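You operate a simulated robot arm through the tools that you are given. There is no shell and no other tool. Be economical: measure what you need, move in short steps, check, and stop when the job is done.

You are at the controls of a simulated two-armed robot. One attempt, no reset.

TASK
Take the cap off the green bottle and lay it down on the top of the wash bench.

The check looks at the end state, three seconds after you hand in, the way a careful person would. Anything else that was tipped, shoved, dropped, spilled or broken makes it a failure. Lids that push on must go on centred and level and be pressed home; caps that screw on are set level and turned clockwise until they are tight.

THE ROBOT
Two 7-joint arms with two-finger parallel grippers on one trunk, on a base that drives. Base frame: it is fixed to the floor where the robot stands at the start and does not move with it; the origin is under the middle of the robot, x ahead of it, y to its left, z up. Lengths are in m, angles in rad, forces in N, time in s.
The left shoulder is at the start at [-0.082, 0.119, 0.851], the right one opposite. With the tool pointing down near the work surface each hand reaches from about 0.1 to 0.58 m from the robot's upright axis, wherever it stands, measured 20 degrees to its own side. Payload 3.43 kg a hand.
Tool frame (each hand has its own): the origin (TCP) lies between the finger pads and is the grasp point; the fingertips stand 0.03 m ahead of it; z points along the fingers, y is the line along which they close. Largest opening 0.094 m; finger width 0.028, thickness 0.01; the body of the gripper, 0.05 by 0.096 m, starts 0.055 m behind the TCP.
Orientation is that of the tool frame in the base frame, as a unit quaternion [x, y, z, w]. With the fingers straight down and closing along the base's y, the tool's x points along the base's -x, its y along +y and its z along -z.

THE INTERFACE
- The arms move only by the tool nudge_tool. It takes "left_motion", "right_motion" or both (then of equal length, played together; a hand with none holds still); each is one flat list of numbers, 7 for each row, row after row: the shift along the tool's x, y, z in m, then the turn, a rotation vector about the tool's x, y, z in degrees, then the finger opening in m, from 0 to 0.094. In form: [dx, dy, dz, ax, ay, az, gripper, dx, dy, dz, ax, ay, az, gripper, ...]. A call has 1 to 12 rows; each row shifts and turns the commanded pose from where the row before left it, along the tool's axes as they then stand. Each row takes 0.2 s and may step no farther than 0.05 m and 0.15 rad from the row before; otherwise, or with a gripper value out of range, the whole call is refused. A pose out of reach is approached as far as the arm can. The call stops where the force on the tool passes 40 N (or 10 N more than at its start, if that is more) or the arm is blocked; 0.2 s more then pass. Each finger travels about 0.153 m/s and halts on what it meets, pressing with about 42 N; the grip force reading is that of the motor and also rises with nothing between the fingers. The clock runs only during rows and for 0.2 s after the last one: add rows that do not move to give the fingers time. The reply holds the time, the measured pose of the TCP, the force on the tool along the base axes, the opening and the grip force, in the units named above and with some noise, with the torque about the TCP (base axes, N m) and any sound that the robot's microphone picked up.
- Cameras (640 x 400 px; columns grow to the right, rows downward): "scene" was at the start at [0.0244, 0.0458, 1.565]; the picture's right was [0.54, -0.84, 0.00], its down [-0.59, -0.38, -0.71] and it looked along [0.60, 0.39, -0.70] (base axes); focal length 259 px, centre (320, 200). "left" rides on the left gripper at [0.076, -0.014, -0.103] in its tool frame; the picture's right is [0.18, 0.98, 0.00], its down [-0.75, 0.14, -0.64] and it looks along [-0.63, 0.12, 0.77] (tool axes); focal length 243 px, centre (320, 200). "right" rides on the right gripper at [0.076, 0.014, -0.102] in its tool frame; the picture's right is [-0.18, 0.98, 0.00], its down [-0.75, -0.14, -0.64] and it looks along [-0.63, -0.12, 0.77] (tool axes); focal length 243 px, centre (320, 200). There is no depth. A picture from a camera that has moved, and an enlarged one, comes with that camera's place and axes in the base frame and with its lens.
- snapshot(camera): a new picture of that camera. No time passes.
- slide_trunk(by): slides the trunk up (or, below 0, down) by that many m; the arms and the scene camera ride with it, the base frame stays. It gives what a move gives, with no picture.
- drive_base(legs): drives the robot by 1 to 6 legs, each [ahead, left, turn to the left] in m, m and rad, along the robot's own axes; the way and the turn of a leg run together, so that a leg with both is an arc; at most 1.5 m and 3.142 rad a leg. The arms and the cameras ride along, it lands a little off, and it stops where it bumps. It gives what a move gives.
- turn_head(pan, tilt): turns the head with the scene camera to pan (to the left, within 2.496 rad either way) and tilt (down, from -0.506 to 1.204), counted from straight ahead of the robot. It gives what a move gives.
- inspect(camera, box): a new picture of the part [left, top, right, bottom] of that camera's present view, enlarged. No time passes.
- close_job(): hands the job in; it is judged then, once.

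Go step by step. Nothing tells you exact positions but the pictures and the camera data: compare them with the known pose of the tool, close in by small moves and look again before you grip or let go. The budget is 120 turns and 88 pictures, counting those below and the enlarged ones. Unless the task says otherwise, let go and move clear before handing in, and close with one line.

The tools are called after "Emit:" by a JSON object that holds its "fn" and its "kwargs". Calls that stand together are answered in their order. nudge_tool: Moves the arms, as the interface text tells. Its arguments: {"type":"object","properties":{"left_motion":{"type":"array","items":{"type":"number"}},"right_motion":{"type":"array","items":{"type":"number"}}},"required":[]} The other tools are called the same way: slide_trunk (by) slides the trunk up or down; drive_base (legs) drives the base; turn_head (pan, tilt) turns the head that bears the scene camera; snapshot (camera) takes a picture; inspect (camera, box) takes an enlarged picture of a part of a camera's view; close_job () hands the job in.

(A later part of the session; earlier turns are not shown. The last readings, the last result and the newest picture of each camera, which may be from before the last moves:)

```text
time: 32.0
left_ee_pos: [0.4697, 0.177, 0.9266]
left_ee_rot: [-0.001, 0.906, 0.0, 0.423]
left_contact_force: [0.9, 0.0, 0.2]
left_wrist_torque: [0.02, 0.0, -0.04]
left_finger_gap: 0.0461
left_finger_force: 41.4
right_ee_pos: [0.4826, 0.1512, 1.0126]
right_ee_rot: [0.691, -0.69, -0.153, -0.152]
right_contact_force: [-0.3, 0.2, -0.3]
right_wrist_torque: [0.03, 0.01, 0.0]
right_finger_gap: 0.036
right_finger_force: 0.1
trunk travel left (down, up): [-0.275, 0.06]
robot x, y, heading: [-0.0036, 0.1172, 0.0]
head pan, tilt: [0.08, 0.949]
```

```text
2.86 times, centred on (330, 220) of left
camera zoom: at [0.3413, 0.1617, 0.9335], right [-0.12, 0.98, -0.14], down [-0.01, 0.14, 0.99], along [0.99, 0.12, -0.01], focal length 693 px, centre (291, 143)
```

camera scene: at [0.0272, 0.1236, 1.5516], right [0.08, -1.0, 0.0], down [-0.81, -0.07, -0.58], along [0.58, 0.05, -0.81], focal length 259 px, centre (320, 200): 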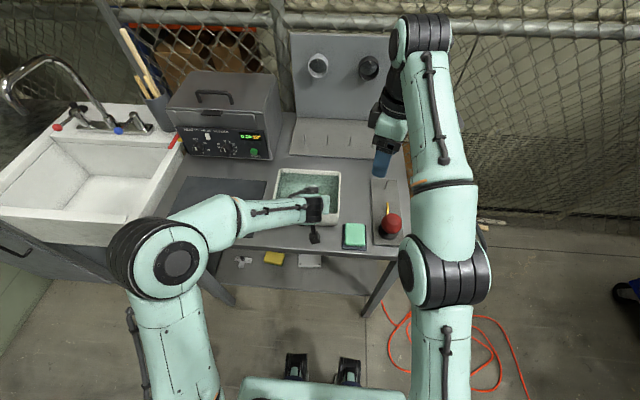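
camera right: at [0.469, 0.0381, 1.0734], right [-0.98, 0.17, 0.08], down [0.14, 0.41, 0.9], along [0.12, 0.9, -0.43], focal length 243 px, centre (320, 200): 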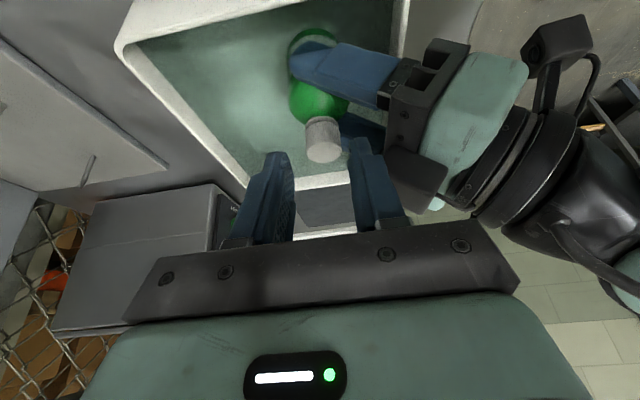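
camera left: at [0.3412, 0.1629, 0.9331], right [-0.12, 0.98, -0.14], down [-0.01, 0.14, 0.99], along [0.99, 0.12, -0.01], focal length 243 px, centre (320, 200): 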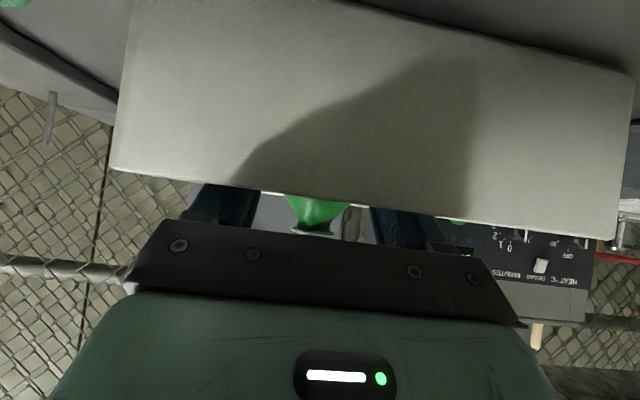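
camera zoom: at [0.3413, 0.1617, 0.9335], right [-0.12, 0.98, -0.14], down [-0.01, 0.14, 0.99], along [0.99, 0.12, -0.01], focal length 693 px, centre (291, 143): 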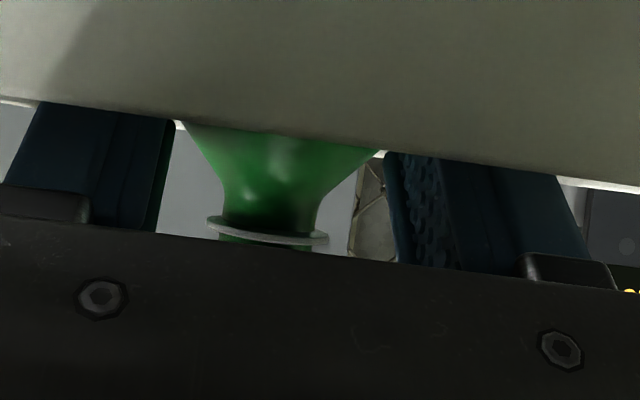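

The near finger should clear the box by about 5 mm. I'm advancing the last 32 mm slowly with the opening at 34 mm.

Emit:
{"fn": "nudge_tool", "kwargs": {"right_motion": [-0.001, -0.001, 0.008, 0, 0, 0, 0.035, -0.001, 0, 0.008, 0, 0, 0, 0.034, 0, 0, 0.008, 0, 0, 0, 0.034, 0, 0, 0.008, 0, 0, 0, 0.034, 0, 0, 0, 0, 0, 0, 0.034]}}

Emit:
{"fn": "snapshot", "kwargs": {"camera": "right"}}

Emit:
{"fn": "inspect", "kwargs": {"camera": "scene", "box": [260, 140, 380, 240]}}

```text
time: 33.2
left_ee_pos: [0.469, 0.1763, 0.9268]
left_ee_rot: [0.0, 0.906, 0.0, 0.422]
left_contact_force: [-1.7, -0.1, -0.2]
left_wrist_torque: [0.03, -0.17, -0.05]
left_finger_gap: 0.0458
left_finger_force: 41.6
right_ee_pos: [0.4827, 0.1659, 0.9842]
right_ee_rot: [0.691, -0.69, -0.153, -0.153]
right_contact_force: [1.5, -0.5, 1.3]
right_wrist_torque: [-0.02, 0.06, 0.03]
right_finger_gap: 0.0326
right_finger_force: 0.1
trunk travel left (down, up): [-0.275, 0.06]
robot x, y, heading: [-0.0004, 0.1153, 0.0]
head pan, tilt: [0.08, 0.949]
```

```text
51 pictures are left
camera right: at [0.4699, 0.0532, 1.0452], right [-0.98, 0.17, 0.08], down [0.14, 0.41, 0.9], along [0.12, 0.9, -0.43], focal length 243 px, centre (320, 200)
```

right: 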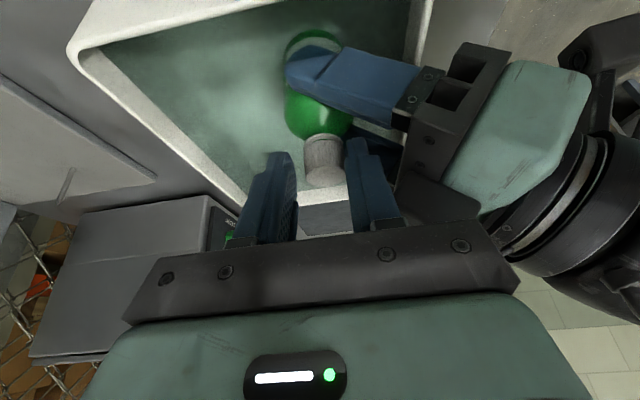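

```text
4.00 times, centred on (320, 190) of scene
camera zoom: at [0.0281, 0.1238, 1.5516], right [0.08, -1.0, 0.0], down [-0.81, -0.07, -0.58], along [0.58, 0.05, -0.81], focal length 1036 px, centre (320, 240)
```

zoom: 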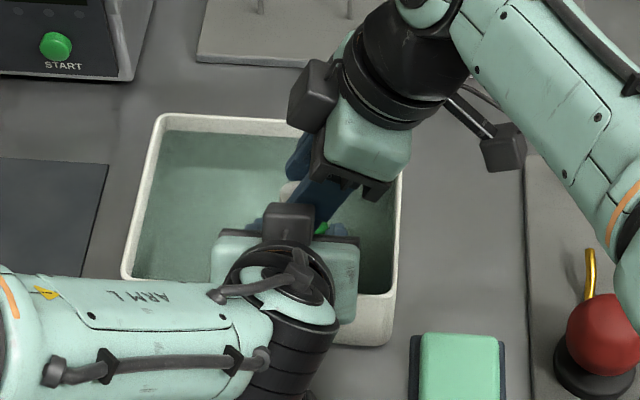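

A light touch shows on the near finger. Closing moves it away from the box, so I'm gripping the cap now.

Emit:
{"fn": "nudge_tool", "kwargs": {"right_motion": [0, 0, 0, 0, 0, 0, 0.031, 0, 0, 0, 0, 0, 0, 0.028, 0, 0, 0, 0, 0, 0, 0.026, 0, 0, 0, 0, 0, 0, 0.024, 0, 0, 0, 0, 0, 0, 0.022, 0, 0, 0, 0, 0, 0, 0.02]}}

Emit:
{"fn": "inspect", "kwargs": {"camera": "right", "box": [260, 90, 460, 240]}}

```text
time: 34.6
left_ee_pos: [0.4688, 0.1765, 0.9266]
left_ee_rot: [-0.001, 0.907, 0.0, 0.422]
left_contact_force: [8.6, -0.7, -0.4]
left_wrist_torque: [0.05, 0.34, 0.03]
left_finger_gap: 0.0457
left_finger_force: 42.4
right_ee_pos: [0.4827, 0.1669, 0.9849]
right_ee_rot: [0.691, -0.689, -0.154, -0.152]
right_contact_force: [-9.3, 0.9, 0.3]
right_wrist_torque: [0.0, 0.18, 0.1]
right_finger_gap: 0.0251
right_finger_force: 4.6
trunk travel left (down, up): [-0.275, 0.06]
robot x, y, heading: [-0.0013, 0.1183, 0.002]
head pan, tilt: [0.08, 0.949]
heard: snap
```

```text
2.67 times, centred on (360, 165) of right
camera zoom: at [0.4698, 0.0534, 1.0451], right [-0.98, 0.16, 0.08], down [0.14, 0.41, 0.9], along [0.12, 0.9, -0.43], focal length 647 px, centre (213, 293)
```

zoom: 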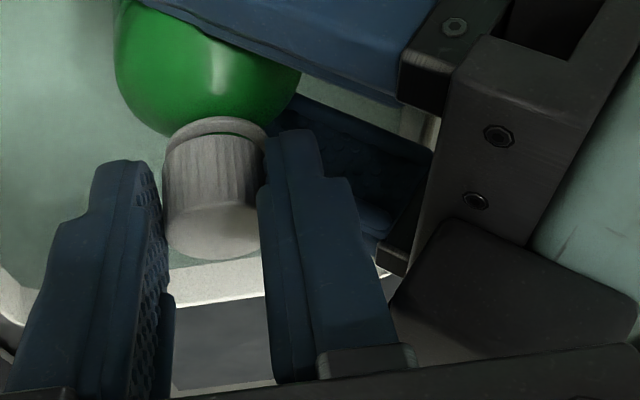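

A snap was heard, maybe a tamper ring or the cap flexing. I'm giving the fingers time to settle and re-reading.

Emit:
{"fn": "nudge_tool", "kwargs": {"right_motion": [0, 0, 0, 0, 0, 0, 0.02, 0, 0, 0, 0, 0, 0, 0.02]}}

Emit:
{"fn": "inspect", "kwargs": {"camera": "right", "box": [260, 90, 460, 240]}}

```text
time: 35.2
left_ee_pos: [0.4686, 0.1776, 0.9264]
left_ee_rot: [-0.001, 0.907, 0.001, 0.422]
left_contact_force: [9.5, 0.1, 0.8]
left_wrist_torque: [0.01, 0.32, -0.01]
left_finger_gap: 0.0459
left_finger_force: 41.8
right_ee_pos: [0.4835, 0.1662, 0.9848]
right_ee_rot: [0.691, -0.689, -0.154, -0.154]
right_contact_force: [-8.9, 0.1, 0.5]
right_wrist_torque: [-0.01, 0.23, 0.1]
right_finger_gap: 0.0257
right_finger_force: 4.8
trunk travel left (down, up): [-0.275, 0.06]
robot x, y, heading: [-0.0003, 0.1156, 0.001]
head pan, tilt: [0.08, 0.949]
```

```text
2.67 times, centred on (360, 165) of right
camera zoom: at [0.4699, 0.0532, 1.045], right [-0.98, 0.16, 0.08], down [0.14, 0.41, 0.9], along [0.12, 0.9, -0.43], focal length 647 px, centre (213, 293)
```

zoom: 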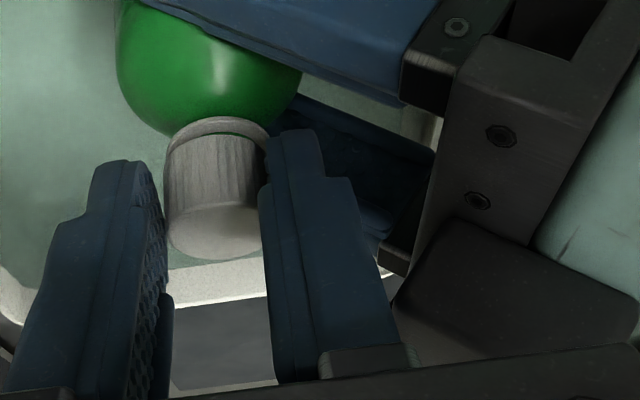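

The motor force is only 5 N, so I'm commanding a tighter closure.

Emit:
{"fn": "nudge_tool", "kwargs": {"right_motion": [0, 0, 0, 0, 0, 0, 0.016, 0, 0, 0, 0, 0, 0, 0.01, 0, 0, 0, 0, 0, 0, 0.01]}}

```text
time: 36.0
left_ee_pos: [0.4688, 0.1771, 0.9261]
left_ee_rot: [-0.001, 0.906, 0.0, 0.424]
left_contact_force: [16.3, 0.4, -1.9]
left_wrist_torque: [0.0, 0.56, 0.02]
left_finger_gap: 0.0459
left_finger_force: 42.1
right_ee_pos: [0.4838, 0.1662, 0.9844]
right_ee_rot: [0.691, -0.69, -0.154, -0.152]
right_contact_force: [-15.5, -0.1, 0.7]
right_wrist_torque: [-0.02, 0.39, 0.19]
right_finger_gap: 0.0221
right_finger_force: 42.0
trunk travel left (down, up): [-0.275, 0.06]
robot x, y, heading: [0.003, 0.1179, 0.001]
head pan, tilt: [0.08, 0.949]
```

It's gripped at 22 mm with 42 N, but there's a 15 N sideways load. I'll relax the hand toward −x in small steps.

Emit:
{"fn": "nudge_tool", "kwargs": {"right_motion": [0, 0.001, 0, 0, 0, 0, 0.01]}}

Emit:
{"fn": "inspect", "kwargs": {"camera": "right", "box": [260, 90, 460, 240]}}

```text
time: 36.4
left_ee_pos: [0.4694, 0.1759, 0.9258]
left_ee_rot: [0.0, 0.906, 0.0, 0.422]
left_contact_force: [12.2, 1.0, 0.0]
left_wrist_torque: [-0.02, 0.42, 0.0]
left_finger_gap: 0.046
left_finger_force: 42.4
right_ee_pos: [0.483, 0.1658, 0.9845]
right_ee_rot: [0.691, -0.689, -0.154, -0.153]
right_contact_force: [-11.8, 0.0, -1.2]
right_wrist_torque: [0.0, 0.32, 0.13]
right_finger_gap: 0.0221
right_finger_force: 42.4
trunk travel left (down, up): [-0.275, 0.06]
robot x, y, heading: [0.0011, 0.1167, 0.001]
head pan, tilt: [0.08, 0.949]
```

```text
2.67 times, centred on (360, 165) of right
camera zoom: at [0.469, 0.0531, 1.0452], right [-0.98, 0.17, 0.08], down [0.14, 0.41, 0.9], along [0.12, 0.9, -0.43], focal length 647 px, centre (213, 293)
```

zoom: 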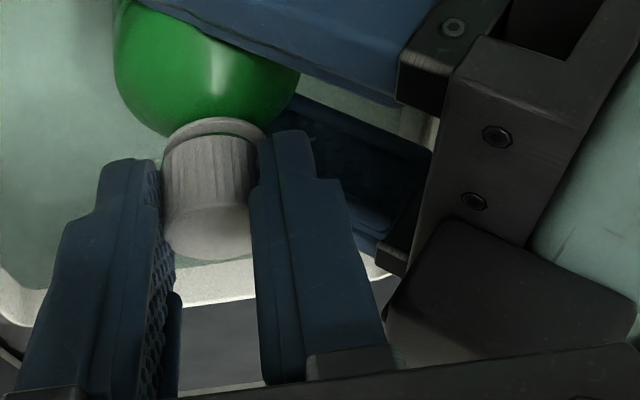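

The load drops about 4 N per mm, so I'm relaxing 2.5 mm more.

Emit:
{"fn": "nudge_tool", "kwargs": {"right_motion": [0, 0.0013, 0, 0, 0, 0, 0.01, 0, 0.0012, 0, 0, 0, 0, 0.01]}}

```text
time: 37.0
left_ee_pos: [0.4675, 0.1752, 0.926]
left_ee_rot: [0.0, 0.907, 0.0, 0.422]
left_contact_force: [-0.1, 0.5, 3.1]
left_wrist_torque: [0.0, -0.13, -0.01]
left_finger_gap: 0.0459
left_finger_force: 42.4
right_ee_pos: [0.4809, 0.1662, 0.9859]
right_ee_rot: [0.69, -0.69, -0.151, -0.155]
right_contact_force: [0.0, -0.2, 0.0]
right_wrist_torque: [-0.02, 0.01, -0.02]
right_finger_gap: 0.022
right_finger_force: 41.8
trunk travel left (down, up): [-0.275, 0.06]
robot x, y, heading: [0.0008, 0.1161, 0.0]
head pan, tilt: [0.08, 0.949]
```

The forces went to zero. I'll check whether the cap is still seated.

Emit:
{"fn": "inspect", "kwargs": {"camera": "right", "box": [260, 90, 460, 240]}}

Emit:
{"fn": "inspect", "kwargs": {"camera": "left", "box": [220, 150, 440, 290]}}

```text
2.67 times, centred on (360, 165) of right
camera zoom: at [0.467, 0.0528, 1.0461], right [-0.98, 0.17, 0.07], down [0.14, 0.41, 0.9], along [0.12, 0.9, -0.43], focal length 647 px, centre (213, 293)
```

zoom: 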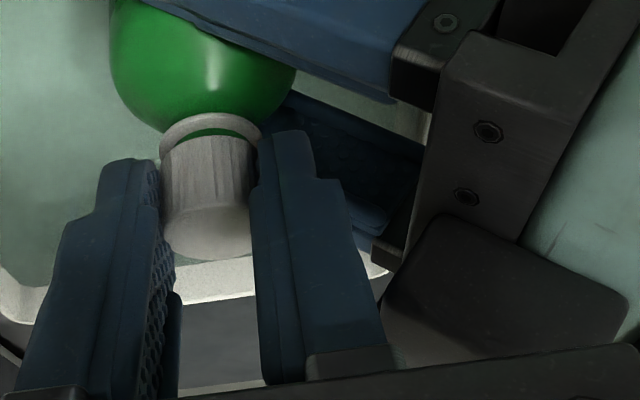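

```text
2.86 times, centred on (330, 220) of left
camera zoom: at [0.3407, 0.1613, 0.9337], right [-0.12, 0.98, -0.14], down [-0.01, 0.14, 0.99], along [0.99, 0.12, -0.01], focal length 693 px, centre (291, 143)
```

zoom: 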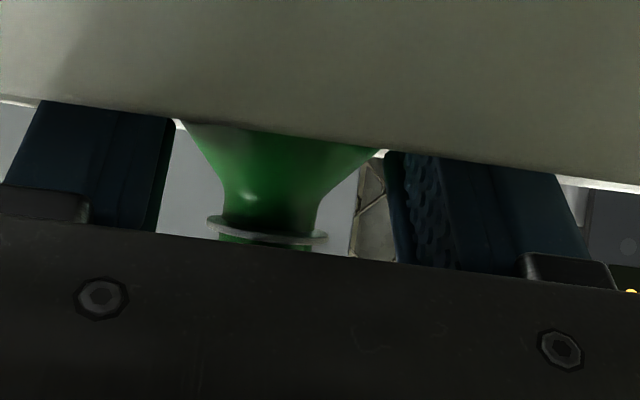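

A ring stays on the neck and the cap looks slightly separated above it. I'll test with a 24° counter-clockwise turn about the cap axis.

Emit:
{"fn": "nudge_tool", "kwargs": {"right_motion": [0, -0.00142, 0, -3.41, 0, -7.24, 0.01, 0, -0.00142, 0, -3.41, 0, -7.24, 0.01, 0, -0.00142, 0, -3.41, 0, -7.24, 0.01]}}

Emit:
{"fn": "inspect", "kwargs": {"camera": "right", "box": [260, 90, 460, 240]}}

```text
time: 37.8
left_ee_pos: [0.4691, 0.1756, 0.9265]
left_ee_rot: [0.0, 0.906, 0.0, 0.422]
left_contact_force: [-3.0, -0.8, 3.3]
left_wrist_torque: [0.11, -0.24, -0.04]
left_finger_gap: 0.0456
left_finger_force: 41.9
right_ee_pos: [0.4847, 0.1665, 0.9844]
right_ee_rot: [0.82, -0.53, -0.182, -0.118]
right_contact_force: [3.2, 2.5, -0.2]
right_wrist_torque: [0.02, -0.09, 0.02]
right_finger_gap: 0.0219
right_finger_force: 41.8
trunk travel left (down, up): [-0.275, 0.06]
robot x, y, heading: [0.0022, 0.1149, 0.005]
head pan, tilt: [0.08, 0.949]
```

```text
2.67 times, centred on (360, 165) of right
camera zoom: at [0.5183, 0.0578, 1.0448], right [-0.96, -0.25, 0.08], down [-0.04, 0.43, 0.9], along [-0.26, 0.87, -0.43], focal length 647 px, centre (213, 293)
```

zoom: 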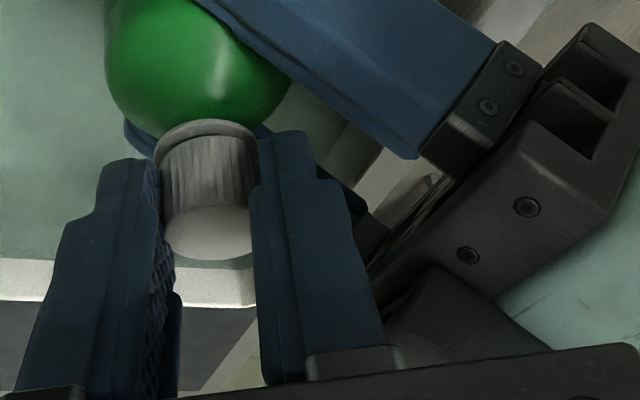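

Almost no resisting torque, so the cap may be loose. I'll try a gentle 3 mm lift and read the force.

Emit:
{"fn": "nudge_tool", "kwargs": {"right_motion": [-0.00064, 0, -0.00136, 0, 0, 0, 0.01, -0.00064, 0, -0.00136, 0, 0, 0, 0.01]}}

Emit:
{"fn": "inspect", "kwargs": {"camera": "right", "box": [260, 90, 460, 240]}}

```text
time: 38.4
left_ee_pos: [0.469, 0.1761, 0.9261]
left_ee_rot: [-0.001, 0.906, 0.0, 0.422]
left_contact_force: [-2.8, -3.7, 3.6]
left_wrist_torque: [0.07, -0.23, -0.06]
left_finger_gap: 0.0458
left_finger_force: 41.9
right_ee_pos: [0.4847, 0.1658, 0.9874]
right_ee_rot: [0.819, -0.531, -0.181, -0.118]
right_contact_force: [2.8, 2.0, -2.3]
right_wrist_torque: [0.04, -0.09, -0.04]
right_finger_gap: 0.022
right_finger_force: 42.0
trunk travel left (down, up): [-0.275, 0.06]
robot x, y, heading: [0.0026, 0.116, 0.002]
head pan, tilt: [0.08, 0.949]
```

```text
2.67 times, centred on (360, 165) of right
camera zoom: at [0.5183, 0.057, 1.0481], right [-0.97, -0.25, 0.08], down [-0.04, 0.43, 0.9], along [-0.26, 0.87, -0.43], focal length 647 px, centre (213, 293)
```

zoom: 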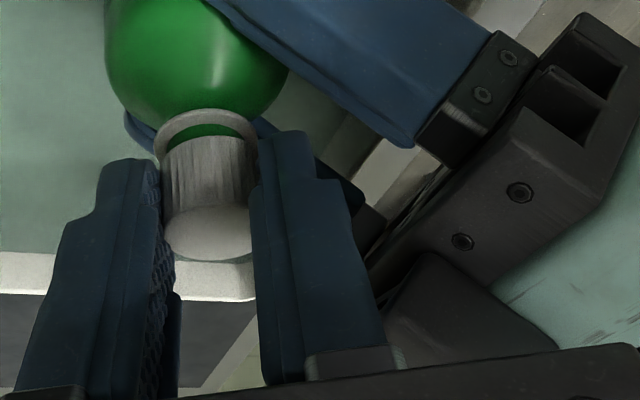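

The cap is rising off the ring with only about 2 N. I'm continuing to lift slowly.

Emit:
{"fn": "nudge_tool", "kwargs": {"right_motion": [-0.00085, 0, -0.0018, 0, 0, 0, 0.01, -0.00085, 0, -0.0018, 0, 0, 0, 0.01, -0.00085, 0, -0.0018, 0, 0, 0, 0.01]}}

Emit:
{"fn": "inspect", "kwargs": {"camera": "right", "box": [260, 90, 460, 240]}}

```text
time: 39.2
left_ee_pos: [0.469, 0.1754, 0.9262]
left_ee_rot: [-0.001, 0.906, 0.001, 0.423]
left_contact_force: [-5.9, -2.5, 6.2]
left_wrist_torque: [0.05, -0.39, -0.04]
left_finger_gap: 0.046
left_finger_force: 42.3
right_ee_pos: [0.4835, 0.1651, 0.9937]
right_ee_rot: [0.819, -0.531, -0.182, -0.118]
right_contact_force: [5.8, 1.8, -4.6]
right_wrist_torque: [-0.01, -0.17, -0.1]
right_finger_gap: 0.0219
right_finger_force: 41.6
trunk travel left (down, up): [-0.275, 0.06]
robot x, y, heading: [0.0007, 0.1151, 0.003]
head pan, tilt: [0.08, 0.949]
```

```text
2.67 times, centred on (360, 165) of right
camera zoom: at [0.5178, 0.0574, 1.0538], right [-0.97, -0.25, 0.08], down [-0.04, 0.43, 0.9], along [-0.26, 0.87, -0.43], focal length 647 px, centre (213, 293)
```

zoom: 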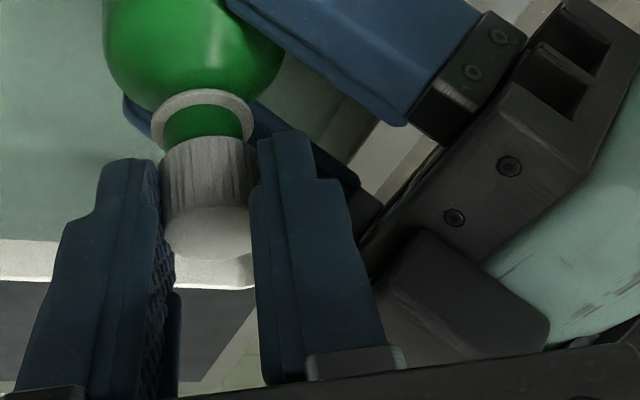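

The cap is clearly sliding off the neck. I'm lifting fully clear.

Emit:
{"fn": "nudge_tool", "kwargs": {"right_motion": [-0.00128, -0.0007, -0.0027, 0, 0, 0, 0.01, -0.00128, -0.0005, -0.0027, 0, 0, 0, 0.01, -0.00128, 0, -0.0027, 0, 0, 0, 0.01, -0.0017, 0, -0.0036, 0, 0, 0, 0.01, -0.0017, 0, -0.0036, 0, 0, 0, 0.01, -0.0017, 0, -0.0036, 0, 0, 0, 0.01, -0.0043, 0, -0.009, 0, 0, 0, 0.01, -0.0043, 0, -0.009, 0, 0, 0, 0.01]}}

Emit:
{"fn": "snapshot", "kwargs": {"camera": "right"}}

```text
time: 40.8
left_ee_pos: [0.4699, 0.1742, 0.9312]
left_ee_rot: [0.001, 0.904, -0.002, 0.427]
left_contact_force: [-4.5, 0.0, 0.0]
left_wrist_torque: [0.0, -0.28, -0.04]
left_finger_gap: 0.0459
left_finger_force: 41.3
right_ee_pos: [0.4791, 0.1609, 1.0125]
right_ee_rot: [0.818, -0.535, -0.178, -0.113]
right_contact_force: [3.7, -0.4, -1.8]
right_wrist_torque: [-0.02, -0.07, -0.04]
right_finger_gap: 0.022
right_finger_force: 42.2
right hand out of reach, approached as far as the arm can: row 3, 5, 7
trunk travel left (down, up): [-0.275, 0.06]
robot x, y, heading: [-0.0013, 0.1148, 0.001]
head pan, tilt: [0.08, 0.949]
stopped in row 7 (left hand): the force on the tool passed its limit at 46 N (the readings are from after the stop); the commanded pose is now the measured one
```

```text
41 pictures are left
camera right: at [0.5112, 0.0536, 1.075], right [-0.97, -0.24, 0.08], down [-0.04, 0.44, 0.9], along [-0.25, 0.86, -0.44], focal length 243 px, centre (320, 200)
```

right: 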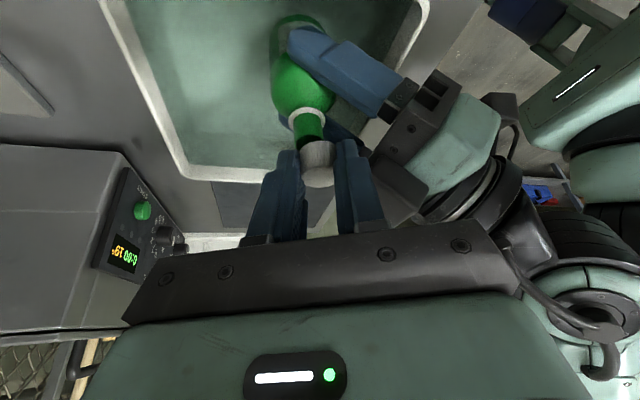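

The right arm is at its reach limit and drifted, and the left hand was lifted about 5 mm. I'll look closely before moving.

Emit:
{"fn": "inspect", "kwargs": {"camera": "right", "box": [250, 20, 430, 220]}}

Emit:
{"fn": "inspect", "kwargs": {"camera": "scene", "box": [260, 140, 380, 240]}}

Emit:
{"fn": "inspect", "kwargs": {"camera": "left", "box": [220, 150, 440, 290]}}

```text
2.00 times, centred on (340, 120) of right
camera zoom: at [0.5112, 0.0536, 1.075], right [-0.97, -0.24, 0.08], down [-0.04, 0.44, 0.9], along [-0.25, 0.86, -0.44], focal length 485 px, centre (280, 360)
```

zoom: 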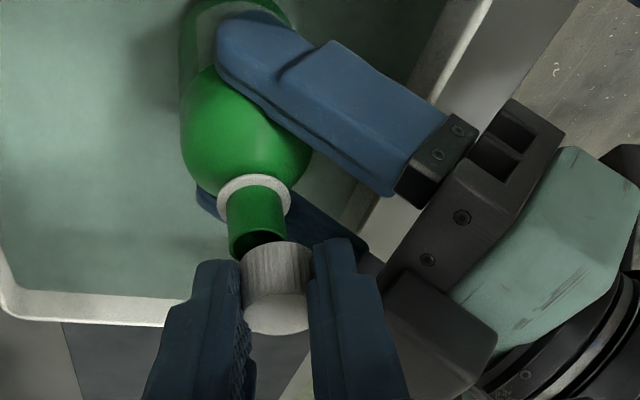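

```text
4.00 times, centred on (320, 190) of scene
camera zoom: at [0.0281, 0.1237, 1.5515], right [0.08, -1.0, 0.0], down [-0.81, -0.07, -0.58], along [0.58, 0.05, -0.81], focal length 1036 px, centre (320, 240)
```

zoom: 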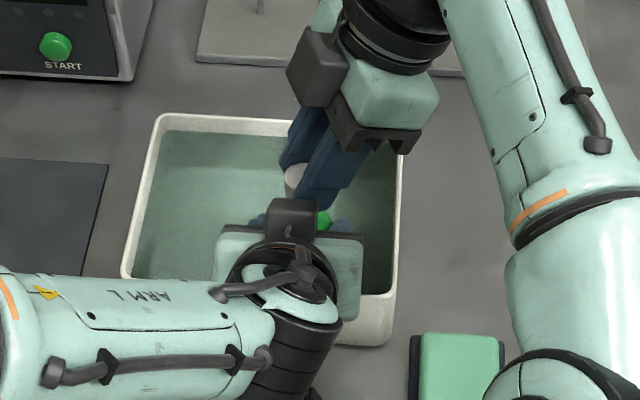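

```text
2.86 times, centred on (330, 220) of left
camera zoom: at [0.3418, 0.1596, 0.9372], right [-0.11, 0.98, -0.14], down [-0.02, 0.14, 0.99], along [0.99, 0.12, 0.0], focal length 693 px, centre (291, 143)
```

zoom: 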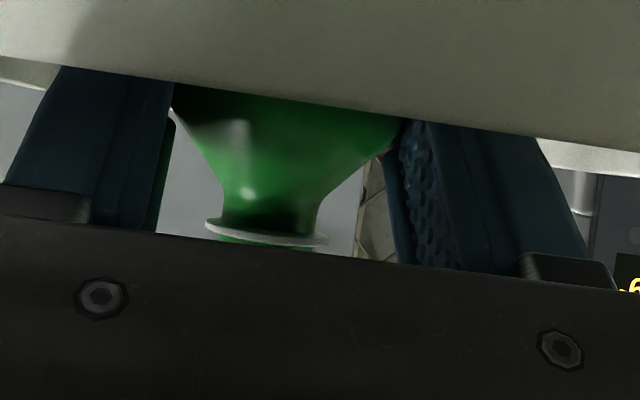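

The cap is off, with the open neck visible, and the hands' bodies are lightly touching. I'm backing the right hand away to its own side while holding the cap.

Emit:
{"fn": "nudge_tool", "kwargs": {"right_motion": [0.0066, 0.0008, -0.0045, 0, 0, 0, 0.01, 0.0066, 0.0008, -0.0045, 0, 0, 0, 0.01, 0.0132, 0.002, -0.009, 0, 0, 0, 0.01, 0.0264, 0.003, -0.018, 0, 0, 0, 0.01]}}

Emit:
{"fn": "snapshot", "kwargs": {"camera": "right"}}

Emit:
{"fn": "snapshot", "kwargs": {"camera": "scene"}}

```text
time: 41.8
left_ee_pos: [0.4704, 0.1736, 0.9317]
left_ee_rot: [0.001, 0.904, -0.002, 0.427]
left_contact_force: [-0.2, -0.4, -1.1]
left_wrist_torque: [-0.01, -0.04, -0.02]
left_finger_gap: 0.0461
left_finger_force: 42.3
right_ee_pos: [0.4878, 0.0973, 1.0207]
right_ee_rot: [0.818, -0.535, -0.179, -0.114]
right_contact_force: [0.6, 0.0, 0.3]
right_wrist_torque: [-0.02, 0.03, 0.04]
right_finger_gap: 0.0219
right_finger_force: 41.2
right hand out of reach, approached as far as the arm can: row 3, 4
trunk travel left (down, up): [-0.275, 0.06]
robot x, y, heading: [-0.0013, 0.1147, 0.0]
head pan, tilt: [0.08, 0.949]
```

```text
37 pictures are left
camera right: at [0.5188, -0.0107, 1.0828], right [-0.97, -0.24, 0.08], down [-0.04, 0.44, 0.9], along [-0.25, 0.86, -0.44], focal length 243 px, centre (320, 200)
```

right: 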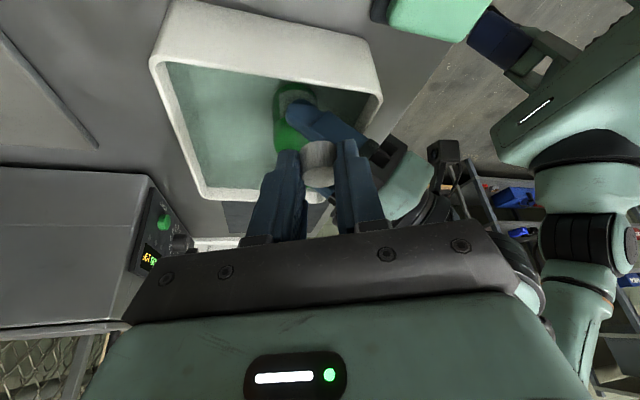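

```text
36 pictures are left
camera scene: at [0.0283, 0.123, 1.5515], right [0.08, -1.0, 0.0], down [-0.81, -0.07, -0.58], along [0.58, 0.05, -0.81], focal length 259 px, centre (320, 200)
```

scene: 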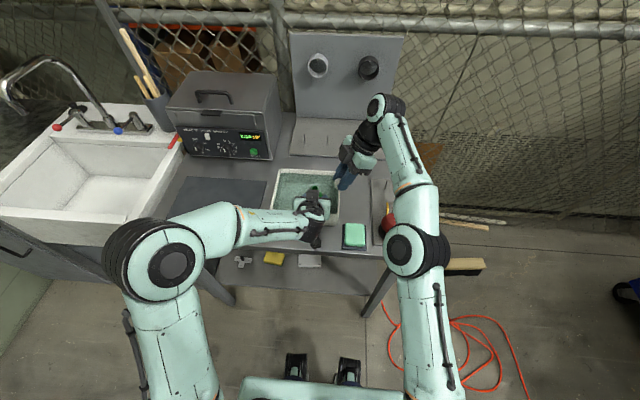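

The cap is held firmly. The bench strip between the basin and the slab, around (0.485, 0.055), is free, so I'm moving over it.

Emit:
{"fn": "nudge_tool", "kwargs": {"right_motion": [0.0141, 0.0069, -0.0066, 0, 0, 0, 0.01, 0.0141, 0.0069, -0.0066, 0, 0, 0, 0.01, 0.0141, 0.0069, -0.0066, 0, 0, 0, 0.01, 0, 0, 0, 0, 0, 0, 0.01]}}

Emit:
{"fn": "snapshot", "kwargs": {"camera": "right"}}

Emit:
{"fn": "inspect", "kwargs": {"camera": "scene", "box": [270, 120, 430, 260]}}

```text
time: 42.8
left_ee_pos: [0.4704, 0.1742, 0.9314]
left_ee_rot: [0.0, 0.904, -0.001, 0.427]
left_contact_force: [0.7, 0.0, -0.8]
left_wrist_torque: [0.0, 0.02, 0.01]
left_finger_gap: 0.046
left_finger_force: 41.4
right_ee_pos: [0.4859, 0.0482, 1.0232]
right_ee_rot: [0.818, -0.535, -0.178, -0.113]
right_contact_force: [-0.8, 0.0, 0.1]
right_wrist_torque: [0.04, -0.01, 0.0]
right_finger_gap: 0.022
right_finger_force: 42.0
trunk travel left (down, up): [-0.275, 0.06]
robot x, y, heading: [0.0001, 0.1114, 0.0]
head pan, tilt: [0.08, 0.949]
```

```text
35 pictures are left
camera right: at [0.518, -0.0602, 1.0843], right [-0.97, -0.24, 0.08], down [-0.04, 0.44, 0.9], along [-0.25, 0.86, -0.44], focal length 243 px, centre (320, 200)
```

right: 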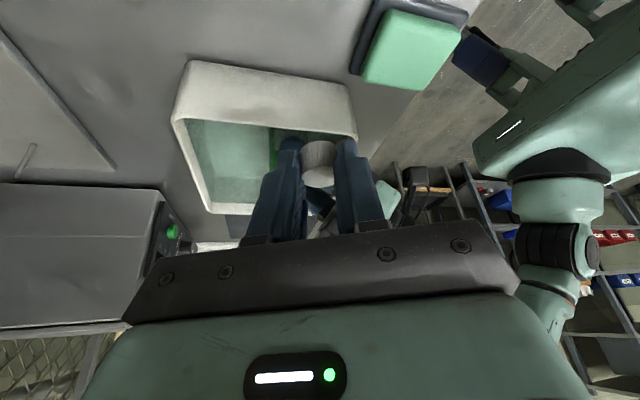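

```text
2.86 times, centred on (350, 190) of scene
camera zoom: at [0.0282, 0.1241, 1.5515], right [0.08, -1.0, 0.0], down [-0.81, -0.07, -0.58], along [0.58, 0.05, -0.81], focal length 740 px, centre (234, 229)
```

zoom: 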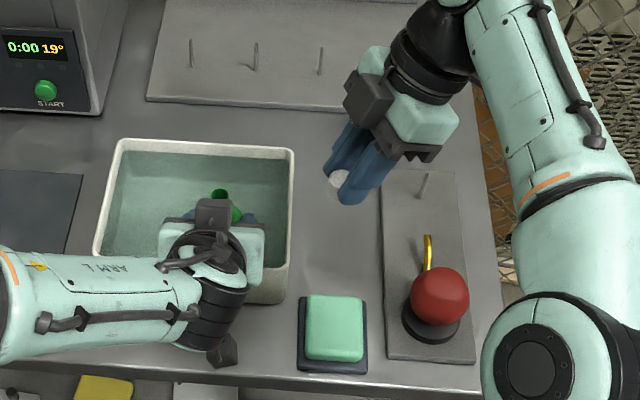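

The cap is over the free strip. I'm lowering 10 cm in stages.

Emit:
{"fn": "nudge_tool", "kwargs": {"right_motion": [0.0085, 0, 0.0181, 0, 0, 0, 0.01, 0.0085, 0, 0.0181, 0, 0, 0, 0.01, 0.0085, 0, 0.0181, 0, 0, 0, 0.01, 0.0085, 0, 0.0181, 0, 0, 0, 0.01, 0.0064, 0, 0.0136, 0, 0, 0, 0.01]}}

Emit:
{"fn": "inspect", "kwargs": {"camera": "right", "box": [220, 60, 440, 220]}}

Emit:
{"fn": "inspect", "kwargs": {"camera": "scene", "box": [300, 140, 420, 240]}}

```text
time: 44.0
left_ee_pos: [0.4694, 0.1744, 0.9315]
left_ee_rot: [0.0, 0.904, -0.001, 0.427]
left_contact_force: [0.0, 0.3, -1.0]
left_wrist_torque: [-0.02, 0.02, 0.02]
left_finger_gap: 0.0461
left_finger_force: 42.5
right_ee_pos: [0.4848, 0.0466, 0.9244]
right_ee_rot: [0.818, -0.535, -0.178, -0.113]
right_contact_force: [0.4, 0.4, -0.7]
right_wrist_torque: [0.02, -0.02, 0.0]
right_finger_gap: 0.0218
right_finger_force: 42.0
trunk travel left (down, up): [-0.275, 0.06]
robot x, y, heading: [0.0009, 0.1144, 0.0]
head pan, tilt: [0.08, 0.949]
```

```text
2.50 times, centred on (330, 140) of right
camera zoom: at [0.5173, -0.0612, 0.9876], right [-0.97, -0.24, 0.08], down [-0.04, 0.44, 0.9], along [-0.25, 0.86, -0.44], focal length 606 px, centre (295, 350)
```

zoom: 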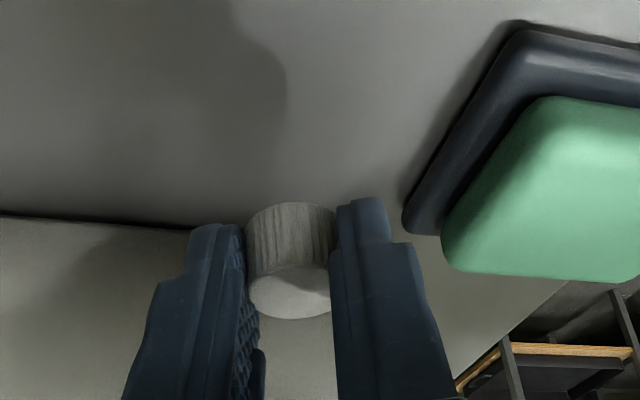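

```text
4.00 times, centred on (360, 190) of scene
camera zoom: at [0.0284, 0.1237, 1.5515], right [0.08, -1.0, 0.0], down [-0.81, -0.07, -0.58], along [0.58, 0.05, -0.81], focal length 1036 px, centre (160, 240)
```

zoom: 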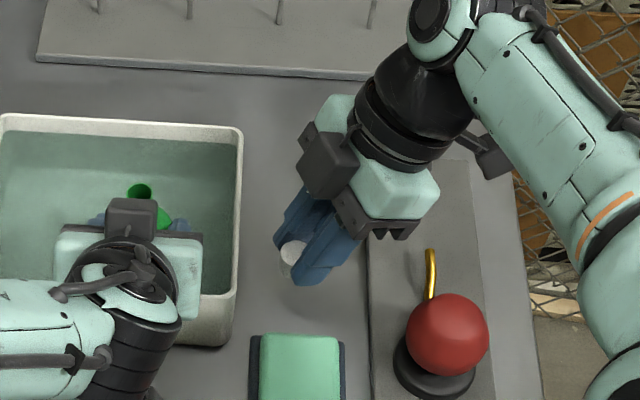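

All clear. I'm lowering in small steps until contact.

Emit:
{"fn": "nudge_tool", "kwargs": {"right_motion": [0.0017, 0, 0.0036, 0, 0, 0, 0.01, 0.0017, 0, 0.0036, 0, 0, 0, 0.01, 0.0017, 0, 0.0036, 0, 0, 0, 0.01, 0.0013, 0, 0.0027, 0, 0, 0, 0.01]}}

Emit:
{"fn": "inspect", "kwargs": {"camera": "right", "box": [220, 60, 440, 220]}}

```text
time: 45.0
left_ee_pos: [0.4702, 0.1739, 0.9306]
left_ee_rot: [0.001, 0.904, -0.001, 0.427]
left_contact_force: [-0.1, -1.0, -1.2]
left_wrist_torque: [0.0, 0.01, -0.03]
left_finger_gap: 0.0461
left_finger_force: 42.3
right_ee_pos: [0.4864, 0.0482, 0.9118]
right_ee_rot: [0.818, -0.536, -0.177, -0.114]
right_contact_force: [0.7, 0.1, 0.3]
right_wrist_torque: [-0.03, 0.01, 0.01]
right_finger_gap: 0.0218
right_finger_force: 42.0
trunk travel left (down, up): [-0.275, 0.06]
robot x, y, heading: [0.001, 0.115, -0.005]
head pan, tilt: [0.08, 0.949]
```

```text
2.50 times, centred on (330, 140) of right
camera zoom: at [0.5173, -0.0604, 0.9739], right [-0.97, -0.24, 0.08], down [-0.04, 0.44, 0.9], along [-0.25, 0.86, -0.44], focal length 606 px, centre (295, 350)
```

zoom: 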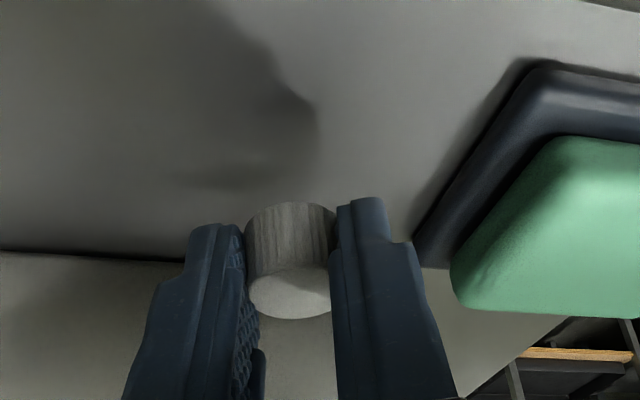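

Emit:
{"fn": "nudge_tool", "kwargs": {"right_motion": [0.0011, 0, 0.0023, 0, 0, 0, 0.01, 0.0011, 0, 0.0023, 0, 0, 0, 0.01, 0.0011, 0, 0.0023, 0, 0, 0, 0.01]}}

Emit:
{"fn": "inspect", "kwargs": {"camera": "right", "box": [220, 60, 440, 220]}}

```text
time: 45.8
left_ee_pos: [0.4696, 0.1735, 0.9301]
left_ee_rot: [0.0, 0.904, -0.001, 0.427]
left_contact_force: [0.3, 0.4, -0.6]
left_wrist_torque: [0.03, 0.04, 0.02]
left_finger_gap: 0.0457
left_finger_force: 41.9
right_ee_pos: [0.4847, 0.047, 0.906]
right_ee_rot: [0.817, -0.536, -0.179, -0.114]
right_contact_force: [0.4, 0.2, -0.5]
right_wrist_torque: [0.0, 0.05, 0.02]
right_finger_gap: 0.0222
right_finger_force: 41.7
trunk travel left (down, up): [-0.275, 0.06]
robot x, y, heading: [0.0001, 0.1174, 0.003]
head pan, tilt: [0.08, 0.949]
```

```text
2.50 times, centred on (330, 140) of right
camera zoom: at [0.5178, -0.0612, 0.9664], right [-0.97, -0.24, 0.08], down [-0.04, 0.44, 0.9], along [-0.25, 0.86, -0.44], focal length 606 px, centre (295, 350)
```

zoom: 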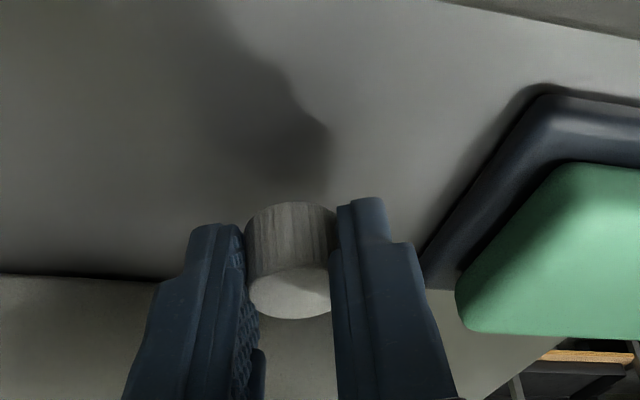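

Emit:
{"fn": "nudge_tool", "kwargs": {"right_motion": [0.0009, 0, 0.0018, 0, 0, 0, 0.01, 0.0009, 0, 0.0018, 0, 0, 0, 0.01, 0.0009, 0, 0.0018, 0, 0, 0, 0.01]}}

```text
time: 46.6
left_ee_pos: [0.4708, 0.1743, 0.9308]
left_ee_rot: [0.0, 0.904, -0.001, 0.427]
left_contact_force: [0.7, -1.2, -0.6]
left_wrist_torque: [-0.01, 0.0, -0.03]
left_finger_gap: 0.0459
left_finger_force: 42.0
right_ee_pos: [0.4853, 0.0466, 0.8988]
right_ee_rot: [0.818, -0.535, -0.178, -0.113]
right_contact_force: [-0.5, 0.2, 0.2]
right_wrist_torque: [-0.01, 0.03, 0.0]
right_finger_gap: 0.0221
right_finger_force: 41.6
trunk travel left (down, up): [-0.275, 0.06]
robot x, y, heading: [0.0039, 0.1142, 0.003]
head pan, tilt: [0.08, 0.949]
```

No contact yet, so I'm continuing down in 2 mm rows.

Emit:
{"fn": "nudge_tool", "kwargs": {"right_motion": [0.0009, 0, 0.0018, 0, 0, 0, 0.01, 0.0009, 0, 0.0018, 0, 0, 0, 0.01]}}

Emit:
{"fn": "inspect", "kwargs": {"camera": "right", "box": [220, 60, 440, 220]}}

```text
time: 47.2
left_ee_pos: [0.4687, 0.1749, 0.931]
left_ee_rot: [0.0, 0.904, -0.001, 0.428]
left_contact_force: [0.1, -0.3, -1.0]
left_wrist_torque: [-0.01, 0.01, -0.01]
left_finger_gap: 0.0459
left_finger_force: 42.4
right_ee_pos: [0.4859, 0.0469, 0.8942]
right_ee_rot: [0.818, -0.535, -0.178, -0.114]
right_contact_force: [-1.3, 0.4, -0.1]
right_wrist_torque: [-0.02, 0.01, 0.03]
right_finger_gap: 0.0223
right_finger_force: 42.4
trunk travel left (down, up): [-0.275, 0.06]
robot x, y, heading: [0.0016, 0.117, 0.003]
head pan, tilt: [0.08, 0.949]
```

```text
2.50 times, centred on (330, 140) of right
camera zoom: at [0.5182, -0.0613, 0.9561], right [-0.97, -0.24, 0.08], down [-0.04, 0.44, 0.9], along [-0.25, 0.86, -0.44], focal length 606 px, centre (295, 350)
```

zoom: 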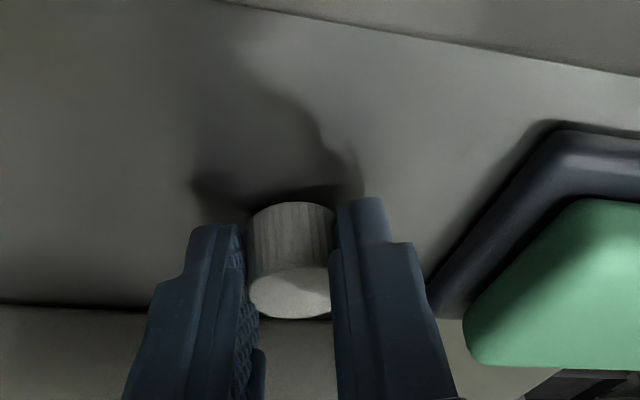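

The shadow is closing in on the cap. I'm continuing.

Emit:
{"fn": "nudge_tool", "kwargs": {"right_motion": [0.0009, 0, 0.0018, 0, 0, 0, 0.01, 0.0009, 0, 0.0018, 0, 0, 0, 0.01]}}

Emit:
{"fn": "nudge_tool", "kwargs": {"right_motion": [0.0009, 0, 0.0018, 0, 0, 0, 0.01]}}

Emit:
{"fn": "inspect", "kwargs": {"camera": "right", "box": [220, 60, 440, 220]}}

```text
time: 47.8
left_ee_pos: [0.4698, 0.1733, 0.9314]
left_ee_rot: [-0.001, 0.904, -0.001, 0.428]
left_contact_force: [-0.6, -0.3, -1.2]
left_wrist_torque: [-0.03, -0.02, 0.04]
left_finger_gap: 0.0456
left_finger_force: 42.1
right_ee_pos: [0.4859, 0.047, 0.8923]
right_ee_rot: [0.818, -0.534, -0.177, -0.116]
right_contact_force: [-0.4, -3.0, 15.6]
right_wrist_torque: [-0.13, 0.07, 0.26]
right_finger_gap: 0.0221
right_finger_force: 42.0
trunk travel left (down, up): [-0.275, 0.06]
robot x, y, heading: [-0.0021, 0.1139, 0.0]
head pan, tilt: [0.08, 0.949]
```

```text
time: 48.2
left_ee_pos: [0.4672, 0.1735, 0.9329]
left_ee_rot: [0.0, 0.904, -0.001, 0.427]
left_contact_force: [-1.4, -0.6, -1.0]
left_wrist_torque: [-0.01, 0.02, 0.02]
left_finger_gap: 0.046
left_finger_force: 42.1
right_ee_pos: [0.4861, 0.0464, 0.8922]
right_ee_rot: [0.818, -0.535, -0.176, -0.118]
right_contact_force: [-0.2, -5.5, 34.9]
right_wrist_torque: [-0.38, 0.44, 0.53]
right_finger_gap: 0.022
right_finger_force: 41.2
trunk travel left (down, up): [-0.275, 0.06]
robot x, y, heading: [-0.0009, 0.118, 0.0]
head pan, tilt: [0.08, 0.949]
```

```text
2.50 times, centred on (330, 140) of right
camera zoom: at [0.5173, -0.0616, 0.9548], right [-0.97, -0.24, 0.07], down [-0.04, 0.44, 0.9], along [-0.25, 0.86, -0.44], focal length 606 px, centre (295, 350)
```

zoom: 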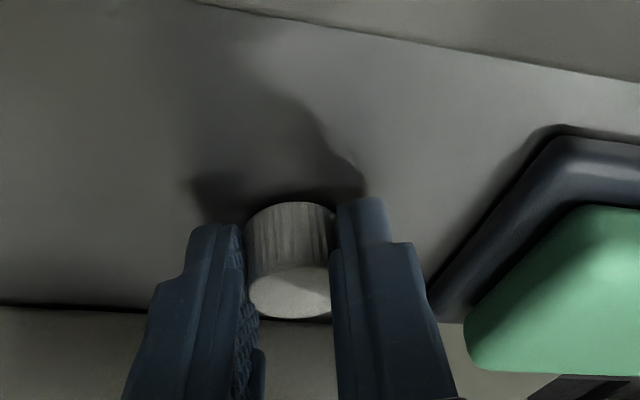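

Contact is made. I'm relieving the press, then opening slowly.

Emit:
{"fn": "nudge_tool", "kwargs": {"right_motion": [-0.0015, 0, -0.0031, 0, 0, 0, 0.01]}}

Emit:
{"fn": "nudge_tool", "kwargs": {"right_motion": [0, 0, 0, 0, 0, 0, 0.02, 0, 0, 0, 0, 0, 0, 0.023, 0, 0, 0, 0, 0, 0, 0.026, 0, 0, 0, 0, 0, 0, 0.03, 0, 0, 0, 0, 0, 0, 0.036]}}

Emit:
{"fn": "inspect", "kwargs": {"camera": "right", "box": [220, 60, 440, 220]}}

```text
time: 48.6
left_ee_pos: [0.4692, 0.175, 0.9308]
left_ee_rot: [0.0, 0.904, -0.001, 0.428]
left_contact_force: [-0.4, -0.1, -1.5]
left_wrist_torque: [-0.01, -0.01, 0.01]
left_finger_gap: 0.046
left_finger_force: 41.7
right_ee_pos: [0.4854, 0.0458, 0.8933]
right_ee_rot: [0.818, -0.535, -0.177, -0.115]
right_contact_force: [2.5, -1.7, 24.5]
right_wrist_torque: [-0.05, -0.15, 0.09]
right_finger_gap: 0.022
right_finger_force: 42.0
trunk travel left (down, up): [-0.275, 0.06]
robot x, y, heading: [-0.0013, 0.1123, 0.002]
head pan, tilt: [0.08, 0.949]
```

```text
time: 49.8
left_ee_pos: [0.4681, 0.1736, 0.9322]
left_ee_rot: [0.0, 0.904, -0.001, 0.428]
left_contact_force: [-0.2, -0.6, -2.3]
left_wrist_torque: [0.01, -0.03, -0.02]
left_finger_gap: 0.0459
left_finger_force: 42.0
right_ee_pos: [0.4838, 0.0454, 0.893]
right_ee_rot: [0.818, -0.535, -0.178, -0.114]
right_contact_force: [-12.8, -6.0, 25.1]
right_wrist_torque: [-0.07, 0.07, -0.02]
right_finger_gap: 0.0279
right_finger_force: 0.1
trunk travel left (down, up): [-0.275, 0.06]
robot x, y, heading: [-0.0034, 0.1137, 0.007]
head pan, tilt: [0.08, 0.949]
```

```text
2.50 times, centred on (330, 140) of right
camera zoom: at [0.5157, -0.0624, 0.955], right [-0.97, -0.24, 0.08], down [-0.04, 0.44, 0.9], along [-0.25, 0.86, -0.44], focal length 606 px, centre (295, 350)
```

zoom: 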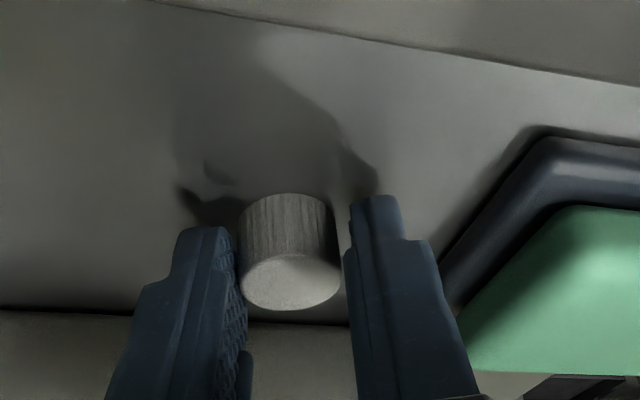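

The cap stands on the bench and the fingertips press the surface. I'm raising a little to finish opening, then backing out along the tool axis.

Emit:
{"fn": "nudge_tool", "kwargs": {"right_motion": [-0.0009, 0, -0.0018, 0, 0, 0, 0.03, -0.0013, 0, -0.0027, 0, 0, 0, 0.032, 0, 0, 0, 0, 0, 0, 0.036, 0, 0, 0, 0, 0, 0, 0.04]}}

Emit:
{"fn": "inspect", "kwargs": {"camera": "right", "box": [220, 60, 440, 220]}}

```text
time: 50.8
left_ee_pos: [0.4702, 0.1737, 0.9311]
left_ee_rot: [-0.001, 0.904, 0.0, 0.427]
left_contact_force: [0.4, 0.1, -1.6]
left_wrist_torque: [-0.03, 0.04, -0.02]
left_finger_gap: 0.0459
left_finger_force: 41.7
right_ee_pos: [0.4862, 0.0468, 0.8956]
right_ee_rot: [0.818, -0.536, -0.178, -0.114]
right_contact_force: [-1.0, -1.0, 0.1]
right_wrist_torque: [-0.04, 0.01, -0.02]
right_finger_gap: 0.0402
right_finger_force: 0.2
trunk travel left (down, up): [-0.275, 0.06]
robot x, y, heading: [-0.0005, 0.1181, 0.007]
head pan, tilt: [0.08, 0.949]
```

```text
2.50 times, centred on (330, 140) of right
camera zoom: at [0.5181, -0.0612, 0.9582], right [-0.97, -0.24, 0.08], down [-0.04, 0.44, 0.9], along [-0.25, 0.86, -0.44], focal length 606 px, centre (295, 350)
```

zoom: 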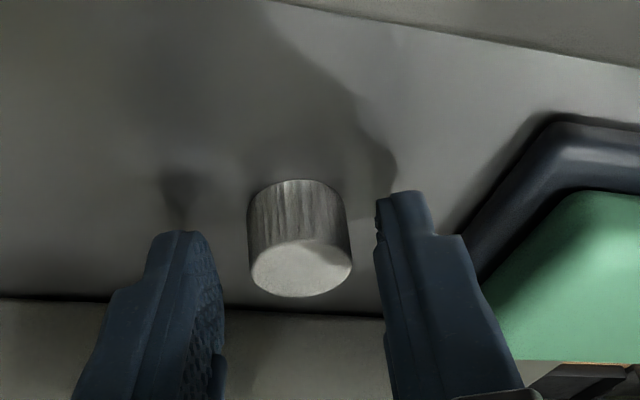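

The cap is free and upright. I'm backing the right hand out and up.

Emit:
{"fn": "nudge_tool", "kwargs": {"right_motion": [0, 0, -0.015, 0, 0, 0, 0.04, 0, 0, -0.02, 0, 0, 0, 0.04, 0, 0, -0.03, 0, 0, 0, 0.04, 0, 0, -0.035, 0, 0, 0, 0.04]}}

Emit:
{"fn": "snapshot", "kwargs": {"camera": "right"}}

Emit:
{"fn": "inspect", "kwargs": {"camera": "left", "box": [120, 0, 560, 290]}}

```text
time: 51.8
left_ee_pos: [0.4703, 0.1735, 0.9307]
left_ee_rot: [-0.001, 0.904, -0.001, 0.428]
left_contact_force: [-0.7, -0.6, -1.4]
left_wrist_torque: [0.0, -0.01, -0.03]
left_finger_gap: 0.0457
left_finger_force: 41.7
right_ee_pos: [0.5019, 0.0098, 0.9886]
right_ee_rot: [0.818, -0.535, -0.179, -0.112]
right_contact_force: [0.5, 0.7, 1.0]
right_wrist_torque: [0.0, 0.0, 0.0]
right_finger_gap: 0.0399
right_finger_force: 0.0
trunk travel left (down, up): [-0.275, 0.06]
robot x, y, heading: [-0.0009, 0.1183, 0.004]
head pan, tilt: [0.08, 0.949]
```

```text
25 pictures are left
camera right: at [0.5353, -0.0978, 1.0499], right [-0.97, -0.24, 0.08], down [-0.04, 0.44, 0.9], along [-0.25, 0.86, -0.44], focal length 243 px, centre (320, 200)
```

right: 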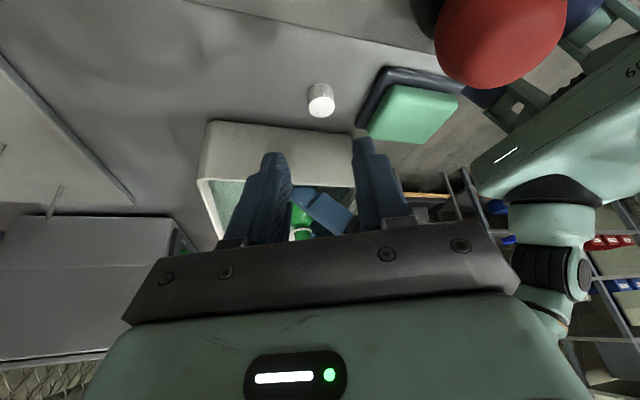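

```text
1.38 times, centred on (340, 145) of left
camera zoom: at [0.3425, 0.1604, 0.9371], right [-0.12, 0.98, -0.14], down [-0.02, 0.14, 0.99], along [0.99, 0.12, 0.0], focal length 335 px, centre (292, 276)
```

zoom: 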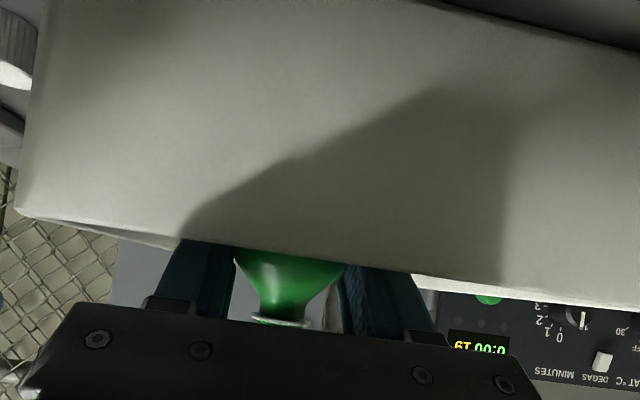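

The cap stands on the bench. The left hand still holds the bottle about 5 mm up, with roughly 1.4 N of weight, so I'm lowering it gently to the basin floor.

Emit:
{"fn": "nudge_tool", "kwargs": {"left_motion": [0.0012, 0, 0.001, 0, 0.6, 0, 0.043, 0.0012, 0, 0.001, 0, 0, 0, 0.043, 0, 0, 0, 0, 0, 0, 0.043]}}

Emit:
{"fn": "nudge_tool", "kwargs": {"left_motion": [0.0008, 0, 0.0006, 0, 0, 0, 0.043, 0, 0, 0, 0, 0, 0, 0.043]}}

```text
time: 52.6
left_ee_pos: [0.4702, 0.174, 0.9273]
left_ee_rot: [0.0, 0.907, -0.001, 0.422]
left_contact_force: [-0.2, -0.1, -1.5]
left_wrist_torque: [-0.02, 0.03, 0.01]
left_finger_gap: 0.0457
left_finger_force: 42.2
right_ee_pos: [0.5019, 0.0093, 0.9882]
right_ee_rot: [0.818, -0.535, -0.179, -0.114]
right_contact_force: [-0.2, -0.1, -0.9]
right_wrist_torque: [-0.02, 0.0, 0.0]
right_finger_gap: 0.0399
right_finger_force: 0.0
trunk travel left (down, up): [-0.275, 0.06]
robot x, y, heading: [0.0014, 0.116, 0.0]
head pan, tilt: [0.08, 0.949]
```

```text
time: 53.2
left_ee_pos: [0.4702, 0.1743, 0.9264]
left_ee_rot: [0.001, 0.906, -0.001, 0.423]
left_contact_force: [-0.5, -0.1, -1.3]
left_wrist_torque: [0.02, 0.0, -0.01]
left_finger_gap: 0.046
left_finger_force: 41.9
right_ee_pos: [0.5039, 0.0104, 0.9884]
right_ee_rot: [0.818, -0.536, -0.178, -0.114]
right_contact_force: [1.0, -0.4, -0.8]
right_wrist_torque: [0.0, -0.01, 0.0]
right_finger_gap: 0.0399
right_finger_force: 0.0
trunk travel left (down, up): [-0.275, 0.06]
robot x, y, heading: [0.0026, 0.1126, 0.001]
head pan, tilt: [0.08, 0.949]
```

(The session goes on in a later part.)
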